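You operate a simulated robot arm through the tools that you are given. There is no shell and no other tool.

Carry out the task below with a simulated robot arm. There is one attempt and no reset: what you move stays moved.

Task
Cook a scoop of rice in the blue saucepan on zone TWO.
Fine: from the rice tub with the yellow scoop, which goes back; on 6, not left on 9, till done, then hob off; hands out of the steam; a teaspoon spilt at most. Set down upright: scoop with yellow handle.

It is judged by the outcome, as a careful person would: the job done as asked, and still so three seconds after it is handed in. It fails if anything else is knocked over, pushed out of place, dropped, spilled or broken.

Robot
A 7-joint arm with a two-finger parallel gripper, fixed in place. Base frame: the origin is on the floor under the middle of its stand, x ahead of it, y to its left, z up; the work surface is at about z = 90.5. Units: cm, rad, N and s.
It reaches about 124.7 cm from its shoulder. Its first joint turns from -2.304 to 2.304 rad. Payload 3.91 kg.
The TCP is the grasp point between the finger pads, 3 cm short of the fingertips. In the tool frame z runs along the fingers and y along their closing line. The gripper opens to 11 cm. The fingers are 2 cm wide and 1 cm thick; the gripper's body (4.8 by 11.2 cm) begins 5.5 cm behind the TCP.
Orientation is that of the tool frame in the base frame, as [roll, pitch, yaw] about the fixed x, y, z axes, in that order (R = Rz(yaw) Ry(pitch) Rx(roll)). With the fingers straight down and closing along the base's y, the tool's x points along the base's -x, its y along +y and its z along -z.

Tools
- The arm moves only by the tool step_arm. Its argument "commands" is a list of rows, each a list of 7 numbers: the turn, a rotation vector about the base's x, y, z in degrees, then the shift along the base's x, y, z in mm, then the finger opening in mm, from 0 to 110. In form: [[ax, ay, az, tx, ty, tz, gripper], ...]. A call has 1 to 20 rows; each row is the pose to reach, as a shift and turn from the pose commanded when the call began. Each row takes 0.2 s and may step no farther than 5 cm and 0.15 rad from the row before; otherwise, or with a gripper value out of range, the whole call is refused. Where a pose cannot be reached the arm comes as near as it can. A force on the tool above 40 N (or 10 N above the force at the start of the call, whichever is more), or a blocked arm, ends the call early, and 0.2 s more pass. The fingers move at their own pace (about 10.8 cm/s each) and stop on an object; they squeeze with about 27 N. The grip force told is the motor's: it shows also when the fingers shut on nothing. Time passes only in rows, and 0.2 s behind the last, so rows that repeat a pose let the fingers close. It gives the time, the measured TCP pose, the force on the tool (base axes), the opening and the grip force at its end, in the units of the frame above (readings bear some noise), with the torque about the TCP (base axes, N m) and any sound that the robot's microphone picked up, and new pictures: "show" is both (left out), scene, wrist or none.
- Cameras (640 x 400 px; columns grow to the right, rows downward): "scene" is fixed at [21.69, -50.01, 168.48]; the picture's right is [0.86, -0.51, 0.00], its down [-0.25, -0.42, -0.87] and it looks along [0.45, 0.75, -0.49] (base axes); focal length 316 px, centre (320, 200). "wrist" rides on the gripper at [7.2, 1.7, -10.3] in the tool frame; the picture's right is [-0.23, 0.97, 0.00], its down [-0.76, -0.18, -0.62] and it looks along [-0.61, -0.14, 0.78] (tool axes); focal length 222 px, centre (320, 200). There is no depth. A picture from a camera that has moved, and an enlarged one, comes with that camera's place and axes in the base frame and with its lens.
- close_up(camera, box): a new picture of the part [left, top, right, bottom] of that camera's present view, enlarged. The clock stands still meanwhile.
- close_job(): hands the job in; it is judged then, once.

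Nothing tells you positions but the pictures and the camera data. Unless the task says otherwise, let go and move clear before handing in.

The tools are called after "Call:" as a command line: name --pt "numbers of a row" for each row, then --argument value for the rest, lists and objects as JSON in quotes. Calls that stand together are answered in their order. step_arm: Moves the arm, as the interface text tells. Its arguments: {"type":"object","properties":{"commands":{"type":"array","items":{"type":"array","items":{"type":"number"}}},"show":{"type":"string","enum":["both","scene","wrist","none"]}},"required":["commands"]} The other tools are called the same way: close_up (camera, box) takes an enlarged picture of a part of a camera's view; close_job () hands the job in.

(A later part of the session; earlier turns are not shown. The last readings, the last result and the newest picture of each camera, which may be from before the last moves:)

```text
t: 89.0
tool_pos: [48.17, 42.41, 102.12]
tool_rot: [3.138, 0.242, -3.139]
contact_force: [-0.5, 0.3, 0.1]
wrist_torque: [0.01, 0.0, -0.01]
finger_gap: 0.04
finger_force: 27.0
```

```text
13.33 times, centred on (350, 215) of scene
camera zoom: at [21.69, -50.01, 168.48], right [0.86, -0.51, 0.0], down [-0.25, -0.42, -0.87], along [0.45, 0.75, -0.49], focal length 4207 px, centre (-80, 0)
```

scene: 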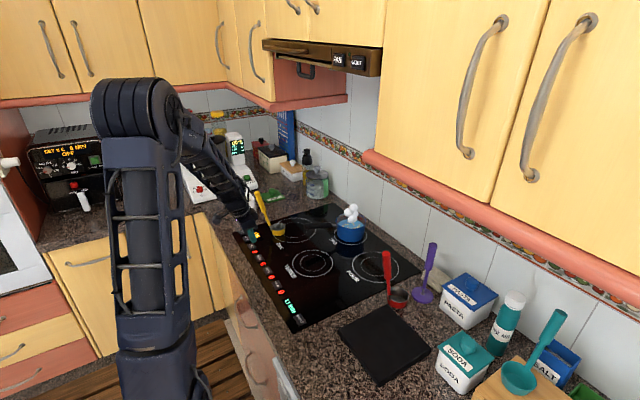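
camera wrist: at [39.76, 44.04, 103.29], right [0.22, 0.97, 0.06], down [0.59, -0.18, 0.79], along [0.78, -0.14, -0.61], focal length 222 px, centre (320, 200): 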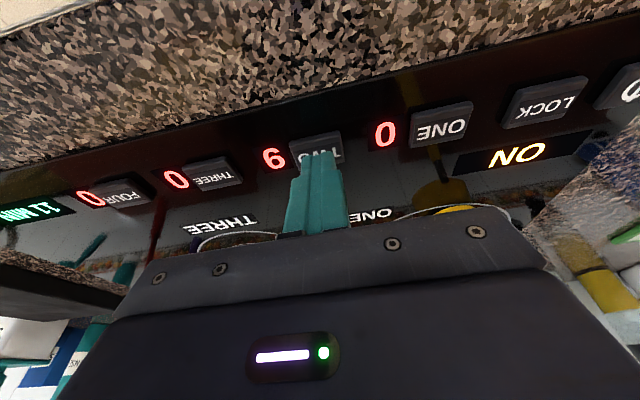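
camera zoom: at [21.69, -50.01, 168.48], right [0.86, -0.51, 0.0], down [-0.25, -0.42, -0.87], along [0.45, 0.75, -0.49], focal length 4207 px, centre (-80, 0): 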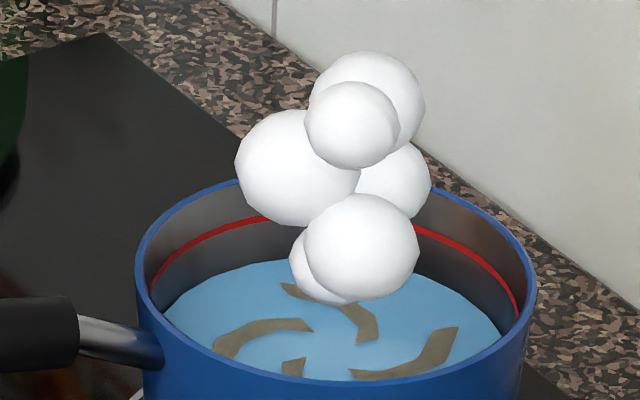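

Call:
step_arm --pt "0 0 0 0 0 0 0" --pt "0 0 0 0 0 0 0" --pt "0 0 0 0 0 0 0" --pt "0 0 0 0 0 0 0" --pt "0 0 0 0 0 0 0" --pt "0 0 0 0 0 0 0" --pt "0 0 0 0 0 0 0" --pt "0 0 0 0 0 0 0" --pt "0 0 0 0 0 0 0" --pt "0 0 0 0 0 0 0" --pt "0 0 0 0 0 0 0" --pt "0 0 0 0 0 0 0" --pt "0 0 0 0 0 0 0" --pt "0 0 0 0 0 0 0" --pt "0 0 0 0 0 0 0" --pt "0 0 0 0 0 0 0" --pt "0 0 0 0 0 0 0" --pt "0 0 0 0 0 0 0" --pt "0 0 0 0 0 0 0" --pt "0 0 0 0 0 0 0" --show "none"

Call:
close_up --camera "scene" --box '[230, 170, 400, 330]'

Call:
close_up --camera "scene" --box '[330, 200, 370, 230]'

```text
t: 93.2
tool_pos: [48.14, 42.35, 102.03]
tool_rot: [3.139, 0.243, -3.14]
contact_force: [-0.6, 0.4, 0.3]
wrist_torque: [0.01, 0.01, 0.01]
finger_gap: 0.0
finger_force: 27.2
```

```text
2.50 times, centred on (315, 250) of scene
camera zoom: at [21.69, -50.01, 168.48], right [0.86, -0.51, 0.0], down [-0.25, -0.42, -0.87], along [0.45, 0.75, -0.49], focal length 789 px, centre (332, 75)
```

zoom: 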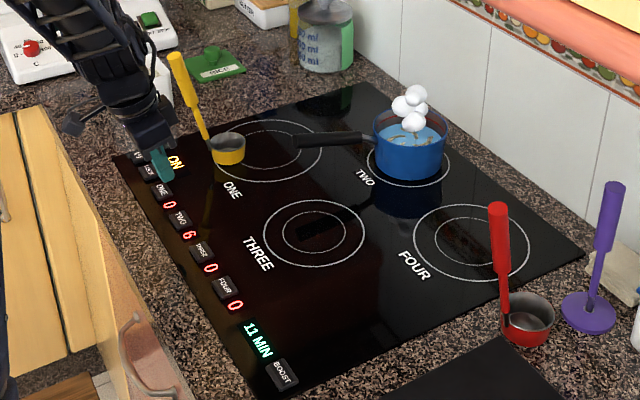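

```text
13.33 times, centred on (350, 215) of scene
camera zoom: at [21.69, -50.01, 168.48], right [0.86, -0.51, 0.0], down [-0.25, -0.42, -0.87], along [0.45, 0.75, -0.49], focal length 4207 px, centre (-80, 0)
```

zoom: 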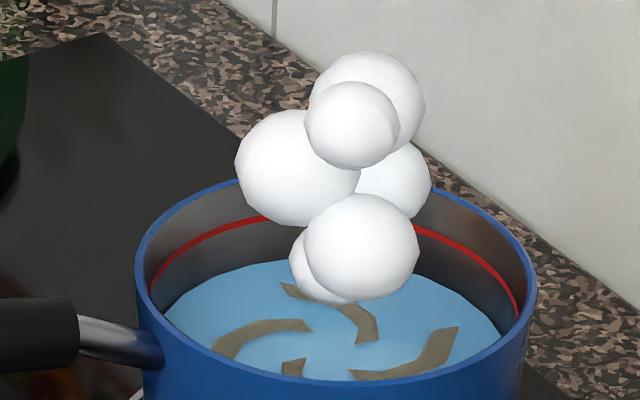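

Call:
step_arm --pt "0 0 0 0 0 0 0" --pt "0 0 0 0 0 0 0" --pt "0 0 0 0 0 0 0" --pt "0 0 0 0 0 0 0" --pt "0 0 0 0 0 0 0" --pt "0 0 0 0 0 0 0" --pt "0 0 0 0 0 0 0" --pt "0 0 0 0 0 0 0" --pt "0 0 0 0 0 0 0" --pt "0 0 0 0 0 0 0" --pt "0 0 0 0 0 0 0" --pt "0 0 0 0 0 0 0" --pt "0 0 0 0 0 0 0" --pt "0 0 0 0 0 0 0" --pt "0 0 0 0 0 0 0" --pt "0 0 0 0 0 0 0" --pt "0 0 0 0 0 0 0" --pt "0 0 0 0 0 0 0" --pt "0 0 0 0 0 0 0" --pt "0 0 0 0 0 0 0" --show "none"

Call:
close_up --camera "scene" --box '[230, 170, 400, 330]'

Call:
close_up --camera "scene" --box '[330, 200, 370, 230]'

```text
t: 97.4
tool_pos: [48.03, 42.43, 102.04]
tool_rot: [3.138, 0.243, -3.141]
contact_force: [-0.1, -0.4, -0.3]
wrist_torque: [-0.02, -0.02, 0.02]
finger_gap: 0.01
finger_force: 27.3
```

```text
2.50 times, centred on (315, 250) of scene
camera zoom: at [21.69, -50.01, 168.48], right [0.86, -0.51, 0.0], down [-0.25, -0.42, -0.87], along [0.45, 0.75, -0.49], focal length 789 px, centre (332, 75)
```

zoom: 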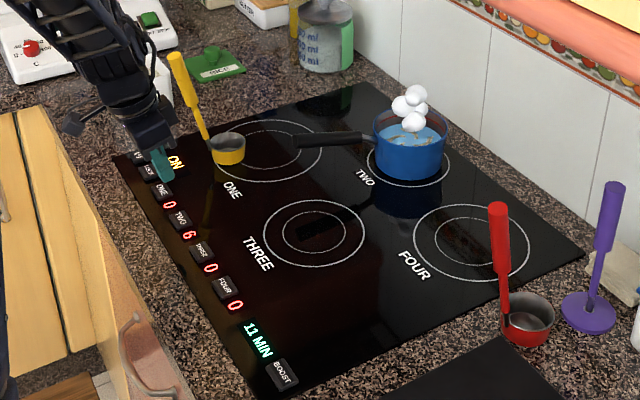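

```text
13.33 times, centred on (350, 215) of scene
camera zoom: at [21.69, -50.01, 168.48], right [0.86, -0.51, 0.0], down [-0.25, -0.42, -0.87], along [0.45, 0.75, -0.49], focal length 4207 px, centre (-80, 0)
```

zoom: 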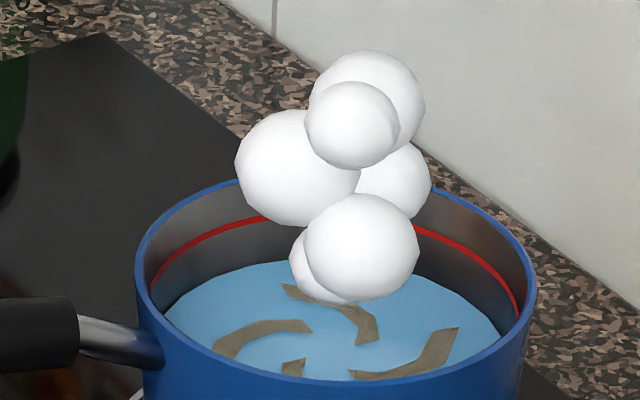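

Call:
step_arm --pt "0 0 0 0 0 0 0" --pt "0 0 0 0 0 0 0" --pt "0 0 0 0 0 0 0" --pt "0 0 0 0 0 0 0" --pt "0 0 0 0 0 0 0" --pt "0 0 0 0 0 0 0" --pt "0 0 0 0 0 0 0" --pt "0 0 0 0 0 0 0" --pt "0 0 0 0 0 0 0" --pt "0 0 0 0 0 0 0" --pt "0 0 0 0 0 0 0" --pt "0 0 0 0 0 0 0" --pt "0 0 0 0 0 0 0" --pt "0 0 0 0 0 0 0" --pt "0 0 0 0 0 0 0" --pt "0 0 0 0 0 0 0" --pt "0 0 0 0 0 0 0" --pt "0 0 0 0 0 0 0" --pt "0 0 0 0 0 0 0" --pt "0 0 0 0 0 0 0" --show "none"

Call:
close_up --camera "scene" --box '[230, 170, 400, 330]'

Call:
close_up --camera "scene" --box '[330, 200, 370, 230]'

```text
t: 101.6
tool_pos: [48.28, 42.42, 102.13]
tool_rot: [3.138, 0.242, 3.141]
contact_force: [-0.9, 0.2, 0.0]
wrist_torque: [-0.01, 0.01, 0.01]
finger_gap: 0.0
finger_force: 27.0
```

```text
2.50 times, centred on (315, 250) of scene
camera zoom: at [21.69, -50.01, 168.48], right [0.86, -0.51, 0.0], down [-0.25, -0.42, -0.87], along [0.45, 0.75, -0.49], focal length 789 px, centre (332, 75)
```

zoom: 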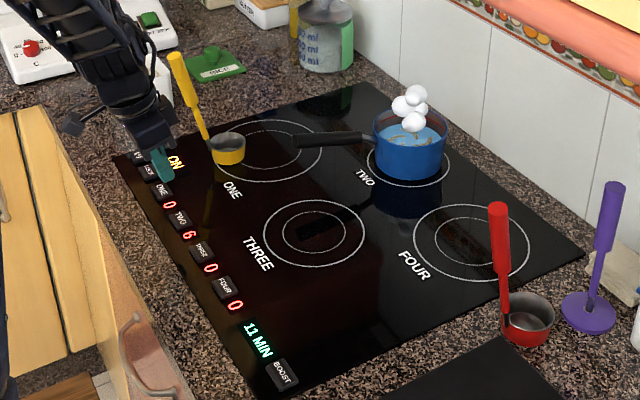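

```text
13.33 times, centred on (350, 215) of scene
camera zoom: at [21.69, -50.01, 168.48], right [0.86, -0.51, 0.0], down [-0.25, -0.42, -0.87], along [0.45, 0.75, -0.49], focal length 4207 px, centre (-80, 0)
```

zoom: 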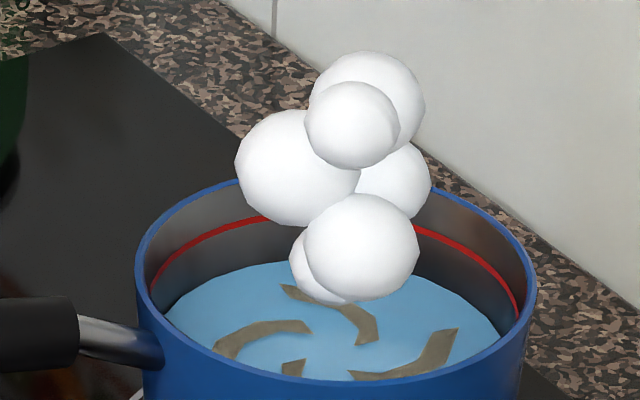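

Little visible change so far. I'll keep waiting in longer spells while watching closely.

Call:
step_arm --pt "0 0 0 0 0 0 0" --pt "0 0 0 0 0 0 0" --pt "0 0 0 0 0 0 0" --pt "0 0 0 0 0 0 0" --pt "0 0 0 0 0 0 0" --pt "0 0 0 0 0 0 0" --pt "0 0 0 0 0 0 0" --pt "0 0 0 0 0 0 0" --pt "0 0 0 0 0 0 0" --pt "0 0 0 0 0 0 0" --pt "0 0 0 0 0 0 0" --pt "0 0 0 0 0 0 0" --pt "0 0 0 0 0 0 0" --pt "0 0 0 0 0 0 0" --pt "0 0 0 0 0 0 0" --pt "0 0 0 0 0 0 0" --pt "0 0 0 0 0 0 0" --pt "0 0 0 0 0 0 0" --pt "0 0 0 0 0 0 0" --pt "0 0 0 0 0 0 0" --show "none"

Call:
close_up --camera "scene" --box '[330, 200, 370, 230]'

Call:
step_arm --pt "0 0 0 0 0 0 0" --pt "0 0 0 0 0 0 0" --pt "0 0 0 0 0 0 0" --pt "0 0 0 0 0 0 0" --pt "0 0 0 0 0 0 0" --pt "0 0 0 0 0 0 0" --pt "0 0 0 0 0 0 0" --pt "0 0 0 0 0 0 0" --pt "0 0 0 0 0 0 0" --pt "0 0 0 0 0 0 0" --pt "0 0 0 0 0 0 0" --pt "0 0 0 0 0 0 0" --pt "0 0 0 0 0 0 0" --pt "0 0 0 0 0 0 0" --pt "0 0 0 0 0 0 0" --pt "0 0 0 0 0 0 0" --pt "0 0 0 0 0 0 0" --pt "0 0 0 0 0 0 0" --pt "0 0 0 0 0 0 0" --pt "0 0 0 0 0 0 0" --show "none"

Call:
close_up --camera "scene" --box '[330, 200, 370, 230]'

Call:
close_up --camera "scene" --box '[230, 170, 400, 330]'

```text
t: 105.8
tool_pos: [48.16, 42.44, 102.05]
tool_rot: [3.139, 0.242, -3.141]
contact_force: [-0.6, 0.0, 0.6]
wrist_torque: [0.0, 0.01, -0.02]
finger_gap: 0.01
finger_force: 26.4
```

```text
13.33 times, centred on (350, 215) of scene
camera zoom: at [21.69, -50.01, 168.48], right [0.86, -0.51, 0.0], down [-0.25, -0.42, -0.87], along [0.45, 0.75, -0.49], focal length 4207 px, centre (-80, 0)
```

zoom: 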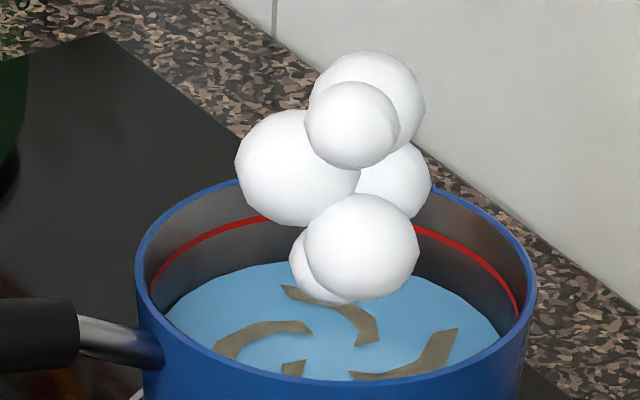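

```text
t: 110.0
tool_pos: [48.21, 42.38, 101.98]
tool_rot: [3.14, 0.244, 3.141]
contact_force: [0.3, -0.5, -0.6]
wrist_torque: [-0.01, -0.03, 0.0]
finger_gap: 0.02
finger_force: 26.9
```

```text
13.33 times, centred on (350, 215) of scene
camera zoom: at [21.69, -50.01, 168.48], right [0.86, -0.51, 0.0], down [-0.25, -0.42, -0.87], along [0.45, 0.75, -0.49], focal length 4207 px, centre (-80, 0)
```

zoom: 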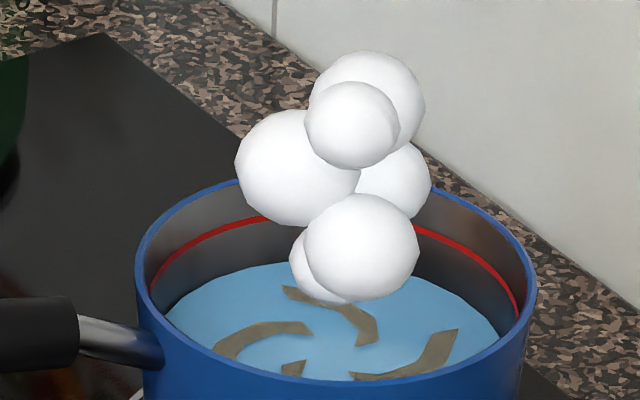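

```text
2.50 times, centred on (315, 250) of scene
camera zoom: at [21.69, -50.01, 168.48], right [0.86, -0.51, 0.0], down [-0.25, -0.42, -0.87], along [0.45, 0.75, -0.49], focal length 789 px, centre (332, 75)
```

zoom: 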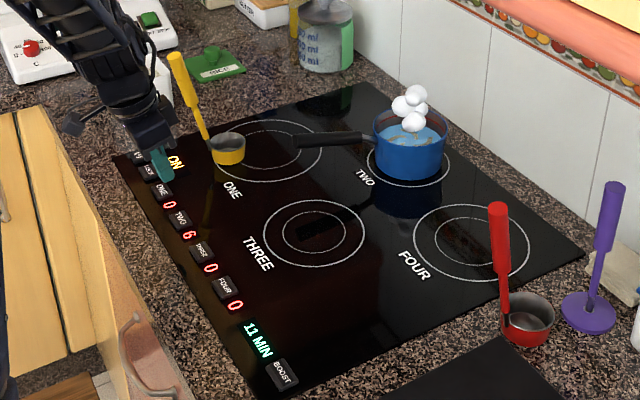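

Call:
step_arm --pt "0 0 0 0 0 0 0" --pt "0 0 0 0 0 0 0" --pt "0 0 0 0 0 0 0" --pt "0 0 0 0 0 0 0" --pt "0 0 0 0 0 0 0" --pt "0 0 0 0 0 0 0" --pt "0 0 0 0 0 0 0" --pt "0 0 0 0 0 0 0" --pt "0 0 0 0 0 0 0" --pt "0 0 0 0 0 0 0" --pt "0 0 0 0 0 0 0" --pt "0 0 0 0 0 0 0" --pt "0 0 0 0 0 0 0" --pt "0 0 0 0 0 0 0" --pt "0 0 0 0 0 0 0" --pt "0 0 0 0 0 0 0" --pt "0 0 0 0 0 0 0" --pt "0 0 0 0 0 0 0" --pt "0 0 0 0 0 0 0" --pt "0 0 0 0 0 0 0" --show "none"

Call:
close_up --camera "scene" --box '[230, 170, 400, 330]'

Call:
step_arm --pt "0 0 0 0 0 0 0" --pt "0 0 0 0 0 0 0" --pt "0 0 0 0 0 0 0" --pt "0 0 0 0 0 0 0" --pt "0 0 0 0 0 0 0" --pt "0 0 0 0 0 0 0" --pt "0 0 0 0 0 0 0" --pt "0 0 0 0 0 0 0" --pt "0 0 0 0 0 0 0" --pt "0 0 0 0 0 0 0" --pt "0 0 0 0 0 0 0" --pt "0 0 0 0 0 0 0" --pt "0 0 0 0 0 0 0" --pt "0 0 0 0 0 0 0" --pt "0 0 0 0 0 0 0" --pt "0 0 0 0 0 0 0" --pt "0 0 0 0 0 0 0" --pt "0 0 0 0 0 0 0" --pt "0 0 0 0 0 0 0" --pt "0 0 0 0 0 0 0" --show "none"

Call:
close_up --camera "scene" --box '[330, 200, 370, 230]'

Call:
close_up --camera "scene" --box '[230, 170, 400, 330]'

```text
t: 114.2
tool_pos: [48.04, 42.38, 101.97]
tool_rot: [3.139, 0.241, -3.142]
contact_force: [-0.4, -0.2, 1.1]
wrist_torque: [0.03, 0.03, 0.03]
finger_gap: 0.01
finger_force: 27.3
```

```text
2.50 times, centred on (315, 250) of scene
camera zoom: at [21.69, -50.01, 168.48], right [0.86, -0.51, 0.0], down [-0.25, -0.42, -0.87], along [0.45, 0.75, -0.49], focal length 789 px, centre (332, 75)
```

zoom: 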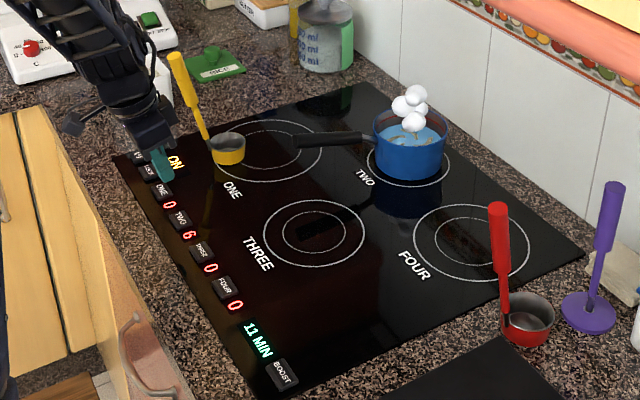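

```text
t: 118.4
tool_pos: [48.16, 42.38, 102.05]
tool_rot: [3.139, 0.242, 3.141]
contact_force: [0.1, -0.3, -0.4]
wrist_torque: [-0.01, -0.03, -0.01]
finger_gap: 0.0
finger_force: 27.5
```

```text
13.33 times, centred on (350, 215) of scene
camera zoom: at [21.69, -50.01, 168.48], right [0.86, -0.51, 0.0], down [-0.25, -0.42, -0.87], along [0.45, 0.75, -0.49], focal length 4207 px, centre (-80, 0)
```

zoom: 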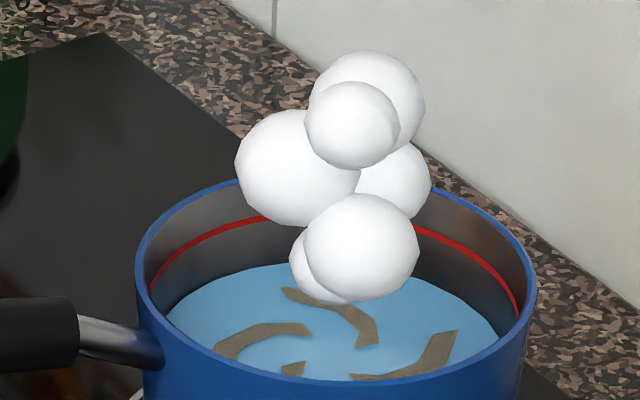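

```text
2.50 times, centred on (315, 250) of scene
camera zoom: at [21.69, -50.01, 168.48], right [0.86, -0.51, 0.0], down [-0.25, -0.42, -0.87], along [0.45, 0.75, -0.49], focal length 789 px, centre (332, 75)
```

zoom: 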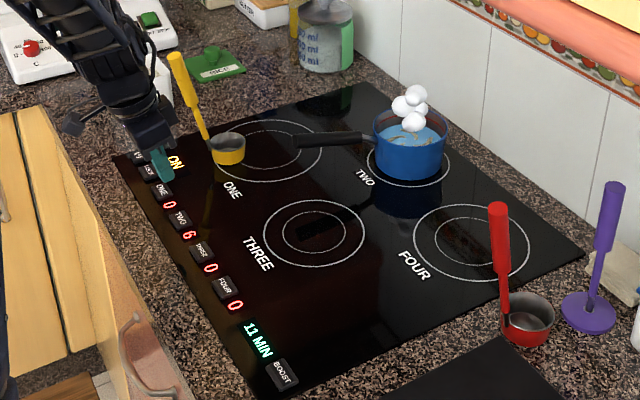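

The rice colour is slowly shifting and the timer is unchanged. I'll go on waiting, several spells at a time, checking the pan between.

Call:
step_arm --pt "0 0 0 0 0 0 0" --pt "0 0 0 0 0 0 0" --pt "0 0 0 0 0 0 0" --pt "0 0 0 0 0 0 0" --pt "0 0 0 0 0 0 0" --pt "0 0 0 0 0 0 0" --pt "0 0 0 0 0 0 0" --pt "0 0 0 0 0 0 0" --pt "0 0 0 0 0 0 0" --pt "0 0 0 0 0 0 0" --pt "0 0 0 0 0 0 0" --pt "0 0 0 0 0 0 0" --pt "0 0 0 0 0 0 0" --pt "0 0 0 0 0 0 0" --pt "0 0 0 0 0 0 0" --pt "0 0 0 0 0 0 0" --pt "0 0 0 0 0 0 0" --pt "0 0 0 0 0 0 0" --pt "0 0 0 0 0 0 0" --pt "0 0 0 0 0 0 0" --show "none"

Call:
step_arm --pt "0 0 0 0 0 0 0" --pt "0 0 0 0 0 0 0" --pt "0 0 0 0 0 0 0" --pt "0 0 0 0 0 0 0" --pt "0 0 0 0 0 0 0" --pt "0 0 0 0 0 0 0" --pt "0 0 0 0 0 0 0" --pt "0 0 0 0 0 0 0" --pt "0 0 0 0 0 0 0" --pt "0 0 0 0 0 0 0" --pt "0 0 0 0 0 0 0" --pt "0 0 0 0 0 0 0" --pt "0 0 0 0 0 0 0" --pt "0 0 0 0 0 0 0" --pt "0 0 0 0 0 0 0" --pt "0 0 0 0 0 0 0" --pt "0 0 0 0 0 0 0" --pt "0 0 0 0 0 0 0" --pt "0 0 0 0 0 0 0" --pt "0 0 0 0 0 0 0" --show "none"

Call:
close_up --camera "scene" --box '[330, 200, 370, 230]'

Call:
close_up --camera "scene" --box '[230, 170, 400, 330]'

```text
t: 122.6
tool_pos: [48.22, 42.43, 102.04]
tool_rot: [3.138, 0.242, 3.14]
contact_force: [0.4, -0.2, 0.3]
wrist_torque: [-0.01, -0.01, -0.01]
finger_gap: 0.01
finger_force: 27.5
```

```text
t: 126.8
tool_pos: [48.28, 42.37, 102.11]
tool_rot: [3.138, 0.243, 3.142]
contact_force: [-0.5, 0.1, 0.4]
wrist_torque: [0.04, -0.01, 0.01]
finger_gap: 0.0
finger_force: 26.7
```

```text
13.33 times, centred on (350, 215) of scene
camera zoom: at [21.69, -50.01, 168.48], right [0.86, -0.51, 0.0], down [-0.25, -0.42, -0.87], along [0.45, 0.75, -0.49], focal length 4207 px, centre (-80, 0)
```

zoom: 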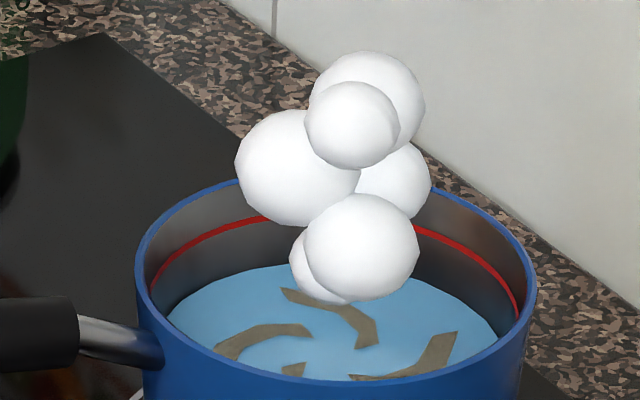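

```text
2.50 times, centred on (315, 250) of scene
camera zoom: at [21.69, -50.01, 168.48], right [0.86, -0.51, 0.0], down [-0.25, -0.42, -0.87], along [0.45, 0.75, -0.49], focal length 789 px, centre (332, 75)
```

zoom: 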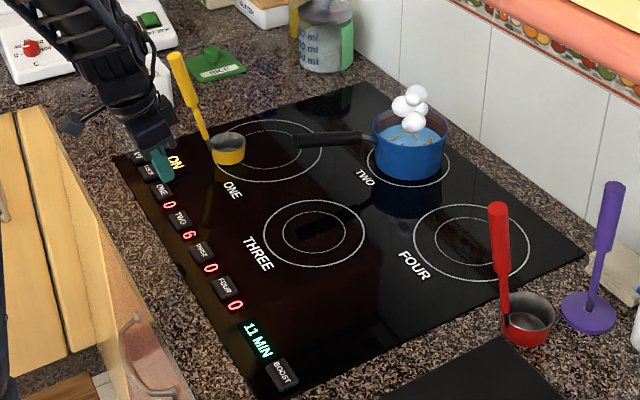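

Call:
step_arm --pt "0 0 0 0 0 0 0" --pt "0 0 0 0 0 0 0" --pt "0 0 0 0 0 0 0" --pt "0 0 0 0 0 0 0" --pt "0 0 0 0 0 0 0" --pt "0 0 0 0 0 0 0" --pt "0 0 0 0 0 0 0" --pt "0 0 0 0 0 0 0" --pt "0 0 0 0 0 0 0" --pt "0 0 0 0 0 0 0" --pt "0 0 0 0 0 0 0" --pt "0 0 0 0 0 0 0" --pt "0 0 0 0 0 0 0" --pt "0 0 0 0 0 0 0" --pt "0 0 0 0 0 0 0" --pt "0 0 0 0 0 0 0" --pt "0 0 0 0 0 0 0" --pt "0 0 0 0 0 0 0" --pt "0 0 0 0 0 0 0" --pt "0 0 0 0 0 0 0" --show "none"

Call:
step_arm --pt "0 0 0 0 0 0 0" --pt "0 0 0 0 0 0 0" --pt "0 0 0 0 0 0 0" --pt "0 0 0 0 0 0 0" --pt "0 0 0 0 0 0 0" --pt "0 0 0 0 0 0 0" --pt "0 0 0 0 0 0 0" --pt "0 0 0 0 0 0 0" --pt "0 0 0 0 0 0 0" --pt "0 0 0 0 0 0 0" --pt "0 0 0 0 0 0 0" --pt "0 0 0 0 0 0 0" --pt "0 0 0 0 0 0 0" --pt "0 0 0 0 0 0 0" --pt "0 0 0 0 0 0 0" --pt "0 0 0 0 0 0 0" --pt "0 0 0 0 0 0 0" --pt "0 0 0 0 0 0 0" --pt "0 0 0 0 0 0 0" --pt "0 0 0 0 0 0 0" --show "none"

Call:
close_up --camera "scene" --box '[330, 200, 370, 230]'

Call:
step_arm --pt "0 0 0 0 0 0 0" --pt "0 0 0 0 0 0 0" --pt "0 0 0 0 0 0 0" --pt "0 0 0 0 0 0 0" --pt "0 0 0 0 0 0 0" --pt "0 0 0 0 0 0 0" --pt "0 0 0 0 0 0 0" --pt "0 0 0 0 0 0 0" --pt "0 0 0 0 0 0 0" --pt "0 0 0 0 0 0 0" --pt "0 0 0 0 0 0 0" --pt "0 0 0 0 0 0 0" --pt "0 0 0 0 0 0 0" --pt "0 0 0 0 0 0 0" --pt "0 0 0 0 0 0 0" --pt "0 0 0 0 0 0 0" --pt "0 0 0 0 0 0 0" --pt "0 0 0 0 0 0 0" --pt "0 0 0 0 0 0 0" --pt "0 0 0 0 0 0 0" --show "none"

Call:
close_up --camera "scene" --box '[330, 200, 370, 230]'

Call:
close_up --camera "scene" --box '[230, 170, 400, 330]'

```text
t: 131.0
tool_pos: [48.18, 42.36, 102.08]
tool_rot: [3.139, 0.242, -3.141]
contact_force: [0.5, -0.5, -1.0]
wrist_torque: [0.0, 0.02, 0.01]
finger_gap: 0.01
finger_force: 27.1
```

```text
t: 135.2
tool_pos: [48.16, 42.39, 102.1]
tool_rot: [3.137, 0.244, -3.141]
contact_force: [0.6, -0.4, 0.7]
wrist_torque: [0.02, 0.03, 0.01]
finger_gap: 0.0
finger_force: 27.4
```

```text
13.33 times, centred on (350, 215) of scene
camera zoom: at [21.69, -50.01, 168.48], right [0.86, -0.51, 0.0], down [-0.25, -0.42, -0.87], along [0.45, 0.75, -0.49], focal length 4207 px, centre (-80, 0)
```

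zoom: 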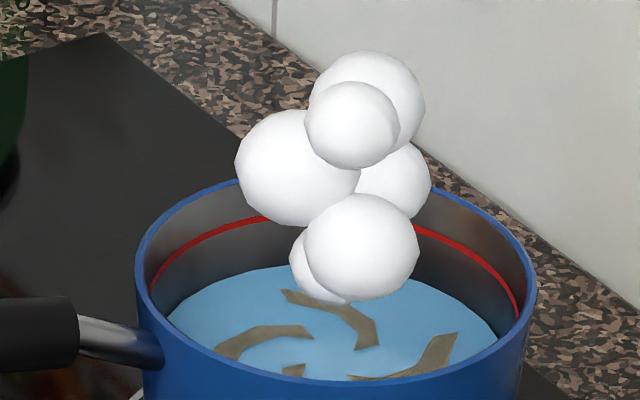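

```text
t: 139.4
tool_pos: [48.19, 42.4, 102.06]
tool_rot: [3.139, 0.243, 3.141]
contact_force: [-0.3, 0.7, -0.1]
wrist_torque: [0.0, -0.03, -0.02]
finger_gap: 0.01
finger_force: 26.7
```

```text
13.33 times, centred on (350, 215) of scene
camera zoom: at [21.69, -50.01, 168.48], right [0.86, -0.51, 0.0], down [-0.25, -0.42, -0.87], along [0.45, 0.75, -0.49], focal length 4207 px, centre (-80, 0)
```

zoom: 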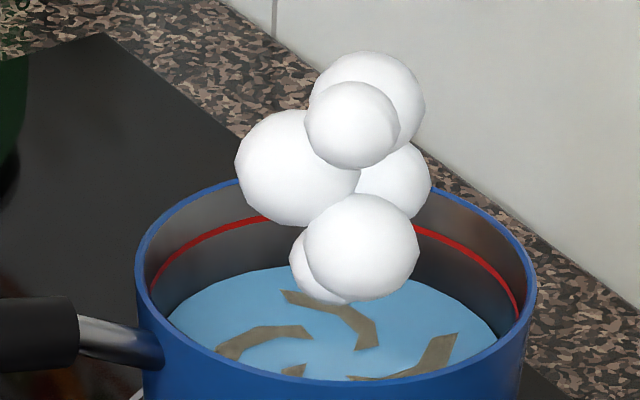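

```text
2.50 times, centred on (315, 250) of scene
camera zoom: at [21.69, -50.01, 168.48], right [0.86, -0.51, 0.0], down [-0.25, -0.42, -0.87], along [0.45, 0.75, -0.49], focal length 789 px, centre (332, 75)
```

zoom: 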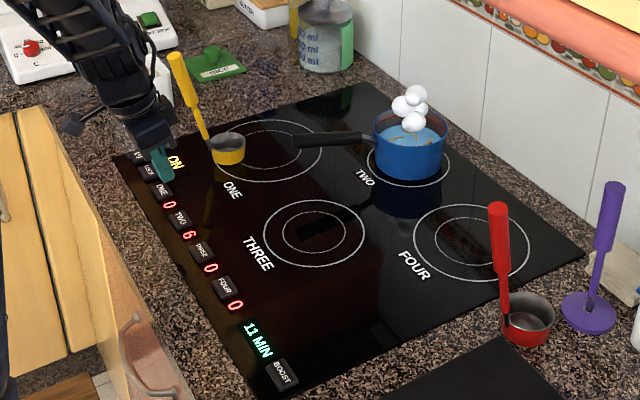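

The pan is simmering steadily, with the water level dropping only slightly. I'll keep waiting with longer stretches between looks.

Call:
step_arm --pt "0 0 0 0 0 0 0" --pt "0 0 0 0 0 0 0" --pt "0 0 0 0 0 0 0" --pt "0 0 0 0 0 0 0" --pt "0 0 0 0 0 0 0" --pt "0 0 0 0 0 0 0" --pt "0 0 0 0 0 0 0" --pt "0 0 0 0 0 0 0" --pt "0 0 0 0 0 0 0" --pt "0 0 0 0 0 0 0" --pt "0 0 0 0 0 0 0" --pt "0 0 0 0 0 0 0" --pt "0 0 0 0 0 0 0" --pt "0 0 0 0 0 0 0" --pt "0 0 0 0 0 0 0" --pt "0 0 0 0 0 0 0" --pt "0 0 0 0 0 0 0" --pt "0 0 0 0 0 0 0" --pt "0 0 0 0 0 0 0" --pt "0 0 0 0 0 0 0" --show "none"

Call:
step_arm --pt "0 0 0 0 0 0 0" --pt "0 0 0 0 0 0 0" --pt "0 0 0 0 0 0 0" --pt "0 0 0 0 0 0 0" --pt "0 0 0 0 0 0 0" --pt "0 0 0 0 0 0 0" --pt "0 0 0 0 0 0 0" --pt "0 0 0 0 0 0 0" --pt "0 0 0 0 0 0 0" --pt "0 0 0 0 0 0 0" --pt "0 0 0 0 0 0 0" --pt "0 0 0 0 0 0 0" --pt "0 0 0 0 0 0 0" --pt "0 0 0 0 0 0 0" --pt "0 0 0 0 0 0 0" --pt "0 0 0 0 0 0 0" --pt "0 0 0 0 0 0 0" --pt "0 0 0 0 0 0 0" --pt "0 0 0 0 0 0 0" --pt "0 0 0 0 0 0 0" --show "none"

Call:
step_arm --pt "0 0 0 0 0 0 0" --pt "0 0 0 0 0 0 0" --pt "0 0 0 0 0 0 0" --pt "0 0 0 0 0 0 0" --pt "0 0 0 0 0 0 0" --pt "0 0 0 0 0 0 0" --pt "0 0 0 0 0 0 0" --pt "0 0 0 0 0 0 0" --pt "0 0 0 0 0 0 0" --pt "0 0 0 0 0 0 0" --pt "0 0 0 0 0 0 0" --pt "0 0 0 0 0 0 0" --pt "0 0 0 0 0 0 0" --pt "0 0 0 0 0 0 0" --pt "0 0 0 0 0 0 0" --pt "0 0 0 0 0 0 0" --pt "0 0 0 0 0 0 0" --pt "0 0 0 0 0 0 0" --pt "0 0 0 0 0 0 0" --pt "0 0 0 0 0 0 0" --show "none"

Call:
close_up --camera "scene" --box '[330, 200, 370, 230]'

Call:
close_up --camera "scene" --box '[230, 170, 400, 330]'

```text
t: 143.6
tool_pos: [48.24, 42.31, 102.03]
tool_rot: [3.14, 0.242, 3.141]
contact_force: [-0.1, -0.2, -0.8]
wrist_torque: [0.0, -0.05, -0.02]
finger_gap: 0.0
finger_force: 28.0
```

```text
t: 147.8
tool_pos: [48.14, 42.42, 102.08]
tool_rot: [3.138, 0.242, -3.141]
contact_force: [0.1, 0.2, 0.2]
wrist_torque: [-0.01, -0.01, -0.02]
finger_gap: 0.0
finger_force: 27.2
```

```text
t: 152.0
tool_pos: [48.2, 42.39, 102.06]
tool_rot: [3.139, 0.243, -3.141]
contact_force: [-0.3, -0.1, 0.6]
wrist_torque: [-0.02, 0.01, -0.03]
finger_gap: 0.0
finger_force: 27.1
```

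```text
13.33 times, centred on (350, 215) of scene
camera zoom: at [21.69, -50.01, 168.48], right [0.86, -0.51, 0.0], down [-0.25, -0.42, -0.87], along [0.45, 0.75, -0.49], focal length 4207 px, centre (-80, 0)
```

zoom: 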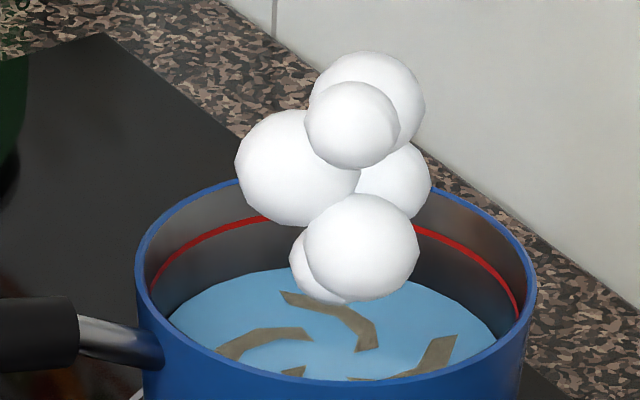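

```text
2.50 times, centred on (315, 250) of scene
camera zoom: at [21.69, -50.01, 168.48], right [0.86, -0.51, 0.0], down [-0.25, -0.42, -0.87], along [0.45, 0.75, -0.49], focal length 789 px, centre (332, 75)
```

zoom: 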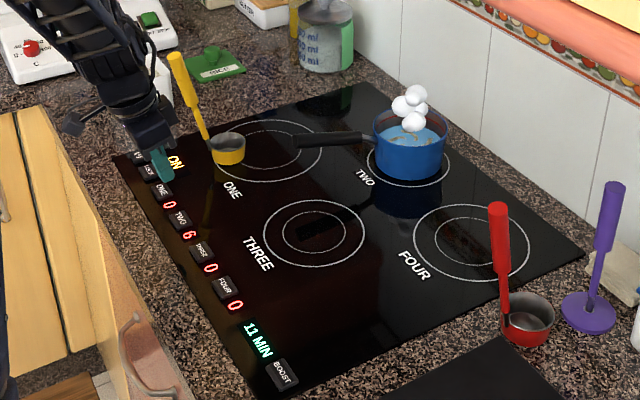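

Call:
step_arm --pt "0 0 0 0 0 0 0" --pt "0 0 0 0 0 0 0" --pt "0 0 0 0 0 0 0" --pt "0 0 0 0 0 0 0" --pt "0 0 0 0 0 0 0" --pt "0 0 0 0 0 0 0" --pt "0 0 0 0 0 0 0" --pt "0 0 0 0 0 0 0" --pt "0 0 0 0 0 0 0" --pt "0 0 0 0 0 0 0" --pt "0 0 0 0 0 0 0" --pt "0 0 0 0 0 0 0" --pt "0 0 0 0 0 0 0" --pt "0 0 0 0 0 0 0" --pt "0 0 0 0 0 0 0" --pt "0 0 0 0 0 0 0" --pt "0 0 0 0 0 0 0" --pt "0 0 0 0 0 0 0" --pt "0 0 0 0 0 0 0" --pt "0 0 0 0 0 0 0" --show "none"

Call:
step_arm --pt "0 0 0 0 0 0 0" --pt "0 0 0 0 0 0 0" --pt "0 0 0 0 0 0 0" --pt "0 0 0 0 0 0 0" --pt "0 0 0 0 0 0 0" --pt "0 0 0 0 0 0 0" --pt "0 0 0 0 0 0 0" --pt "0 0 0 0 0 0 0" --pt "0 0 0 0 0 0 0" --pt "0 0 0 0 0 0 0" --pt "0 0 0 0 0 0 0" --pt "0 0 0 0 0 0 0" --pt "0 0 0 0 0 0 0" --pt "0 0 0 0 0 0 0" --pt "0 0 0 0 0 0 0" --pt "0 0 0 0 0 0 0" --pt "0 0 0 0 0 0 0" --pt "0 0 0 0 0 0 0" --pt "0 0 0 0 0 0 0" --pt "0 0 0 0 0 0 0" --show "none"

Call:
step_arm --pt "0 0 0 0 0 0 0" --pt "0 0 0 0 0 0 0" --pt "0 0 0 0 0 0 0" --pt "0 0 0 0 0 0 0" --pt "0 0 0 0 0 0 0" --pt "0 0 0 0 0 0 0" --pt "0 0 0 0 0 0 0" --pt "0 0 0 0 0 0 0" --pt "0 0 0 0 0 0 0" --pt "0 0 0 0 0 0 0" --pt "0 0 0 0 0 0 0" --pt "0 0 0 0 0 0 0" --pt "0 0 0 0 0 0 0" --pt "0 0 0 0 0 0 0" --pt "0 0 0 0 0 0 0" --pt "0 0 0 0 0 0 0" --pt "0 0 0 0 0 0 0" --pt "0 0 0 0 0 0 0" --pt "0 0 0 0 0 0 0" --pt "0 0 0 0 0 0 0" --show "none"

Call:
step_arm --pt "0 0 0 0 0 0 0" --pt "0 0 0 0 0 0 0" --pt "0 0 0 0 0 0 0" --pt "0 0 0 0 0 0 0" --pt "0 0 0 0 0 0 0" --pt "0 0 0 0 0 0 0" --pt "0 0 0 0 0 0 0" --pt "0 0 0 0 0 0 0" --pt "0 0 0 0 0 0 0" --pt "0 0 0 0 0 0 0" --pt "0 0 0 0 0 0 0" --pt "0 0 0 0 0 0 0" --pt "0 0 0 0 0 0 0" --pt "0 0 0 0 0 0 0" --pt "0 0 0 0 0 0 0" --pt "0 0 0 0 0 0 0" --pt "0 0 0 0 0 0 0" --pt "0 0 0 0 0 0 0" --pt "0 0 0 0 0 0 0" --pt "0 0 0 0 0 0 0" --show "none"

Call:
close_up --camera "scene" --box '[330, 200, 370, 230]'

Call:
close_up --camera "scene" --box '[230, 170, 400, 330]'

```text
t: 156.2
tool_pos: [48.25, 42.35, 102.05]
tool_rot: [3.139, 0.243, 3.141]
contact_force: [0.0, -0.1, -0.4]
wrist_torque: [0.0, 0.02, -0.02]
finger_gap: 0.0
finger_force: 27.1
```

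```text
t: 160.4
tool_pos: [48.08, 42.44, 102.08]
tool_rot: [3.138, 0.243, 3.141]
contact_force: [0.2, -0.6, -0.8]
wrist_torque: [-0.02, 0.0, -0.01]
finger_gap: 0.01
finger_force: 27.3
```

```text
t: 164.6
tool_pos: [48.27, 42.37, 102.1]
tool_rot: [3.138, 0.245, 3.141]
contact_force: [-0.1, 0.3, 0.5]
wrist_torque: [-0.02, -0.02, -0.03]
finger_gap: 0.0
finger_force: 26.8
```

```text
t: 168.8
tool_pos: [48.23, 42.36, 102.08]
tool_rot: [3.139, 0.243, -3.142]
contact_force: [0.1, 0.1, -0.3]
wrist_torque: [-0.01, 0.01, -0.01]
finger_gap: 0.02
finger_force: 26.7
```

```text
13.33 times, centred on (350, 215) of scene
camera zoom: at [21.69, -50.01, 168.48], right [0.86, -0.51, 0.0], down [-0.25, -0.42, -0.87], along [0.45, 0.75, -0.49], focal length 4207 px, centre (-80, 0)
```

zoom: 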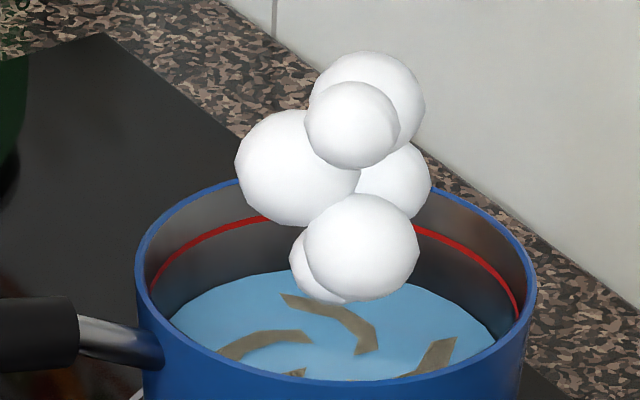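

```text
2.50 times, centred on (315, 250) of scene
camera zoom: at [21.69, -50.01, 168.48], right [0.86, -0.51, 0.0], down [-0.25, -0.42, -0.87], along [0.45, 0.75, -0.49], focal length 789 px, centre (332, 75)
```

zoom: 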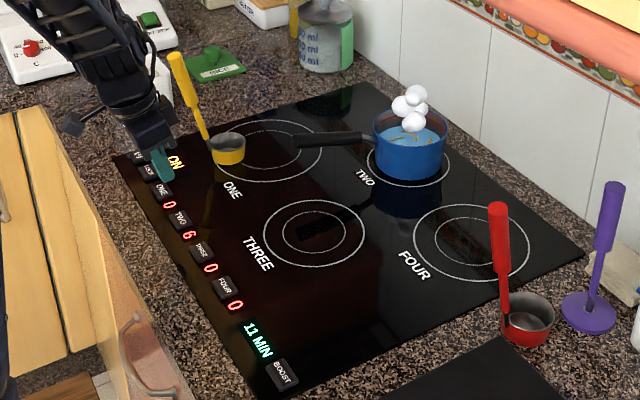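

Call:
close_up --camera "scene" --box '[340, 214, 364, 230]'

Call:
close_up --camera "scene" --box '[262, 286, 302, 312]'

Call:
close_up --camera "scene" --box '[150, 100, 310, 200]'

```text
16.00 times, centred on (352, 222) of scene
camera zoom: at [21.69, -50.01, 168.48], right [0.86, -0.51, 0.0], down [-0.25, -0.42, -0.87], along [0.45, 0.75, -0.49], focal length 5048 px, centre (-192, -152)
```

zoom: 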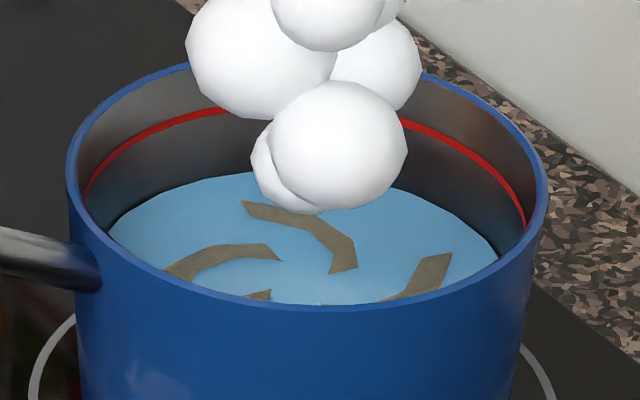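

```text
15.38 times, centred on (282, 299) of scene
camera zoom: at [21.69, -50.01, 168.48], right [0.86, -0.51, 0.0], down [-0.25, -0.42, -0.87], along [0.45, 0.75, -0.49], focal length 4854 px, centre (905, -1323)
```

zoom: 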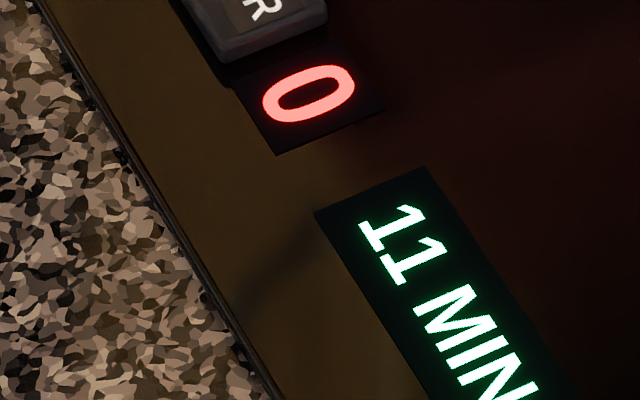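

```text
4.00 times, centred on (230, 150) of scene
camera zoom: at [21.69, -50.01, 168.48], right [0.86, -0.51, 0.0], down [-0.25, -0.42, -0.87], along [0.45, 0.75, -0.49], focal length 1262 px, centre (680, 400)
```

zoom: 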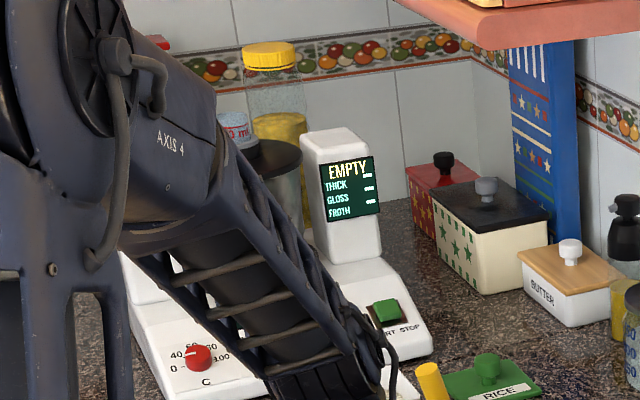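

The water level drops about 0.3 cm per minute, so this is a real-time simmer with plenty of water left. I'll keep waiting in longer blocks and look after each.

Call:
step_arm --pt "0 0 0 0 0 0 0" --pt "0 0 0 0 0 0 0" --pt "0 0 0 0 0 0 0" --pt "0 0 0 0 0 0 0" --pt "0 0 0 0 0 0 0" --pt "0 0 0 0 0 0 0" --pt "0 0 0 0 0 0 0" --pt "0 0 0 0 0 0 0" --pt "0 0 0 0 0 0 0" --pt "0 0 0 0 0 0 0" --pt "0 0 0 0 0 0 0" --pt "0 0 0 0 0 0 0" --pt "0 0 0 0 0 0 0" --pt "0 0 0 0 0 0 0" --pt "0 0 0 0 0 0 0" --pt "0 0 0 0 0 0 0" --pt "0 0 0 0 0 0 0" --pt "0 0 0 0 0 0 0" --pt "0 0 0 0 0 0 0" --pt "0 0 0 0 0 0 0" --show "none"

Call:
step_arm --pt "0 0 0 0 0 0 0" --pt "0 0 0 0 0 0 0" --pt "0 0 0 0 0 0 0" --pt "0 0 0 0 0 0 0" --pt "0 0 0 0 0 0 0" --pt "0 0 0 0 0 0 0" --pt "0 0 0 0 0 0 0" --pt "0 0 0 0 0 0 0" --pt "0 0 0 0 0 0 0" --pt "0 0 0 0 0 0 0" --pt "0 0 0 0 0 0 0" --pt "0 0 0 0 0 0 0" --pt "0 0 0 0 0 0 0" --pt "0 0 0 0 0 0 0" --pt "0 0 0 0 0 0 0" --pt "0 0 0 0 0 0 0" --pt "0 0 0 0 0 0 0" --pt "0 0 0 0 0 0 0" --pt "0 0 0 0 0 0 0" --pt "0 0 0 0 0 0 0" --show "none"

Call:
step_arm --pt "0 0 0 0 0 0 0" --pt "0 0 0 0 0 0 0" --pt "0 0 0 0 0 0 0" --pt "0 0 0 0 0 0 0" --pt "0 0 0 0 0 0 0" --pt "0 0 0 0 0 0 0" --pt "0 0 0 0 0 0 0" --pt "0 0 0 0 0 0 0" --pt "0 0 0 0 0 0 0" --pt "0 0 0 0 0 0 0" --pt "0 0 0 0 0 0 0" --pt "0 0 0 0 0 0 0" --pt "0 0 0 0 0 0 0" --pt "0 0 0 0 0 0 0" --pt "0 0 0 0 0 0 0" --pt "0 0 0 0 0 0 0" --pt "0 0 0 0 0 0 0" --pt "0 0 0 0 0 0 0" --pt "0 0 0 0 0 0 0" --pt "0 0 0 0 0 0 0" --show "none"

Call:
close_up --camera "scene" --box '[230, 170, 400, 330]'

Call:
step_arm --pt "0 0 0 0 0 0 0" --pt "0 0 0 0 0 0 0" --pt "0 0 0 0 0 0 0" --pt "0 0 0 0 0 0 0" --pt "0 0 0 0 0 0 0" --pt "0 0 0 0 0 0 0" --pt "0 0 0 0 0 0 0" --pt "0 0 0 0 0 0 0" --pt "0 0 0 0 0 0 0" --pt "0 0 0 0 0 0 0" --pt "0 0 0 0 0 0 0" --pt "0 0 0 0 0 0 0" --pt "0 0 0 0 0 0 0" --pt "0 0 0 0 0 0 0" --pt "0 0 0 0 0 0 0" --pt "0 0 0 0 0 0 0" --pt "0 0 0 0 0 0 0" --pt "0 0 0 0 0 0 0" --pt "0 0 0 0 0 0 0" --pt "0 0 0 0 0 0 0" --show "none"

Call:
step_arm --pt "0 0 0 0 0 0 0" --pt "0 0 0 0 0 0 0" --pt "0 0 0 0 0 0 0" --pt "0 0 0 0 0 0 0" --pt "0 0 0 0 0 0 0" --pt "0 0 0 0 0 0 0" --pt "0 0 0 0 0 0 0" --pt "0 0 0 0 0 0 0" --pt "0 0 0 0 0 0 0" --pt "0 0 0 0 0 0 0" --pt "0 0 0 0 0 0 0" --pt "0 0 0 0 0 0 0" --pt "0 0 0 0 0 0 0" --pt "0 0 0 0 0 0 0" --pt "0 0 0 0 0 0 0" --pt "0 0 0 0 0 0 0" --pt "0 0 0 0 0 0 0" --pt "0 0 0 0 0 0 0" --pt "0 0 0 0 0 0 0" --pt "0 0 0 0 0 0 0" --show "none"

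Call:
close_up --camera "scene" --box '[330, 200, 370, 230]'

Call:
close_up --camera "scene" --box '[230, 170, 400, 330]'

```text
t: 173.0
tool_pos: [48.23, 42.28, 101.96]
tool_rot: [3.138, 0.243, 3.141]
contact_force: [-1.3, 0.5, 0.1]
wrist_torque: [-0.02, 0.01, -0.01]
finger_gap: 0.0
finger_force: 26.1
```

```text
t: 177.2
tool_pos: [48.17, 42.37, 102.09]
tool_rot: [3.137, 0.242, -3.141]
contact_force: [-0.8, 0.8, 0.8]
wrist_torque: [-0.03, 0.01, -0.01]
finger_gap: 0.01
finger_force: 27.5
```

```text
t: 181.4
tool_pos: [48.17, 42.37, 102.05]
tool_rot: [3.139, 0.242, 3.141]
contact_force: [0.8, 0.0, -0.1]
wrist_torque: [0.03, -0.02, -0.02]
finger_gap: 0.01
finger_force: 27.3
```

```text
2.50 times, centred on (315, 250) of scene
camera zoom: at [21.69, -50.01, 168.48], right [0.86, -0.51, 0.0], down [-0.25, -0.42, -0.87], along [0.45, 0.75, -0.49], focal length 789 px, centre (332, 75)
```

zoom: 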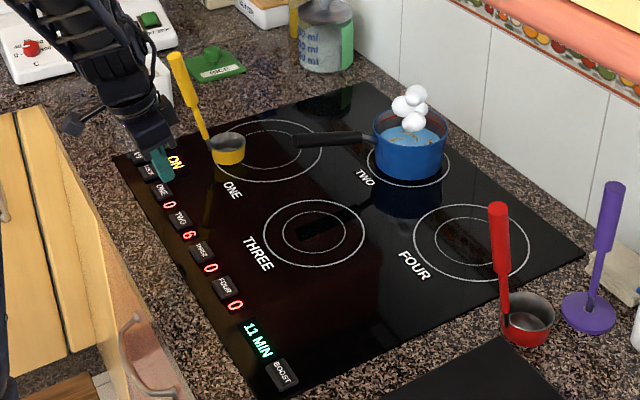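

```text
t: 185.6
tool_pos: [48.19, 42.3, 101.97]
tool_rot: [3.137, 0.243, -3.141]
contact_force: [-0.2, 0.1, 0.7]
wrist_torque: [-0.02, -0.02, 0.04]
finger_gap: 0.0
finger_force: 27.4
```

```text
t: 189.8
tool_pos: [48.15, 42.33, 102.08]
tool_rot: [3.139, 0.241, 3.141]
contact_force: [0.1, 0.4, 0.2]
wrist_torque: [0.01, -0.01, 0.02]
finger_gap: 0.0
finger_force: 26.8
```

```text
13.33 times, centred on (350, 215) of scene
camera zoom: at [21.69, -50.01, 168.48], right [0.86, -0.51, 0.0], down [-0.25, -0.42, -0.87], along [0.45, 0.75, -0.49], focal length 4207 px, centre (-80, 0)
```

zoom: 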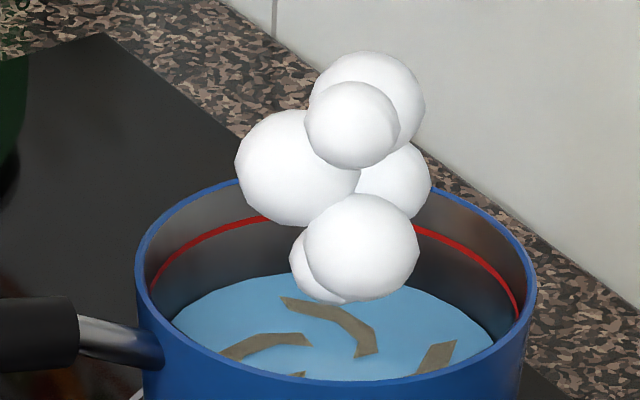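

```text
2.50 times, centred on (315, 250) of scene
camera zoom: at [21.69, -50.01, 168.48], right [0.86, -0.51, 0.0], down [-0.25, -0.42, -0.87], along [0.45, 0.75, -0.49], focal length 789 px, centre (332, 75)
```

zoom: 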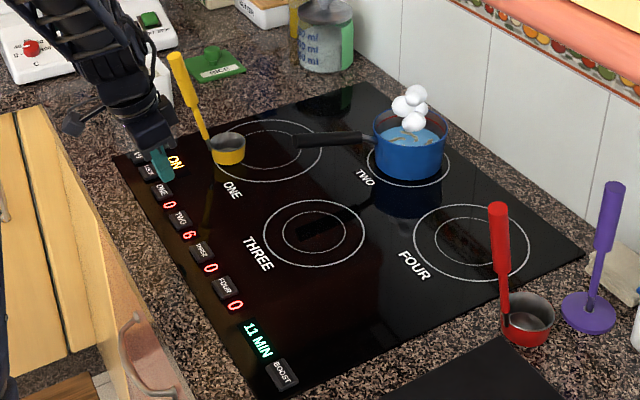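

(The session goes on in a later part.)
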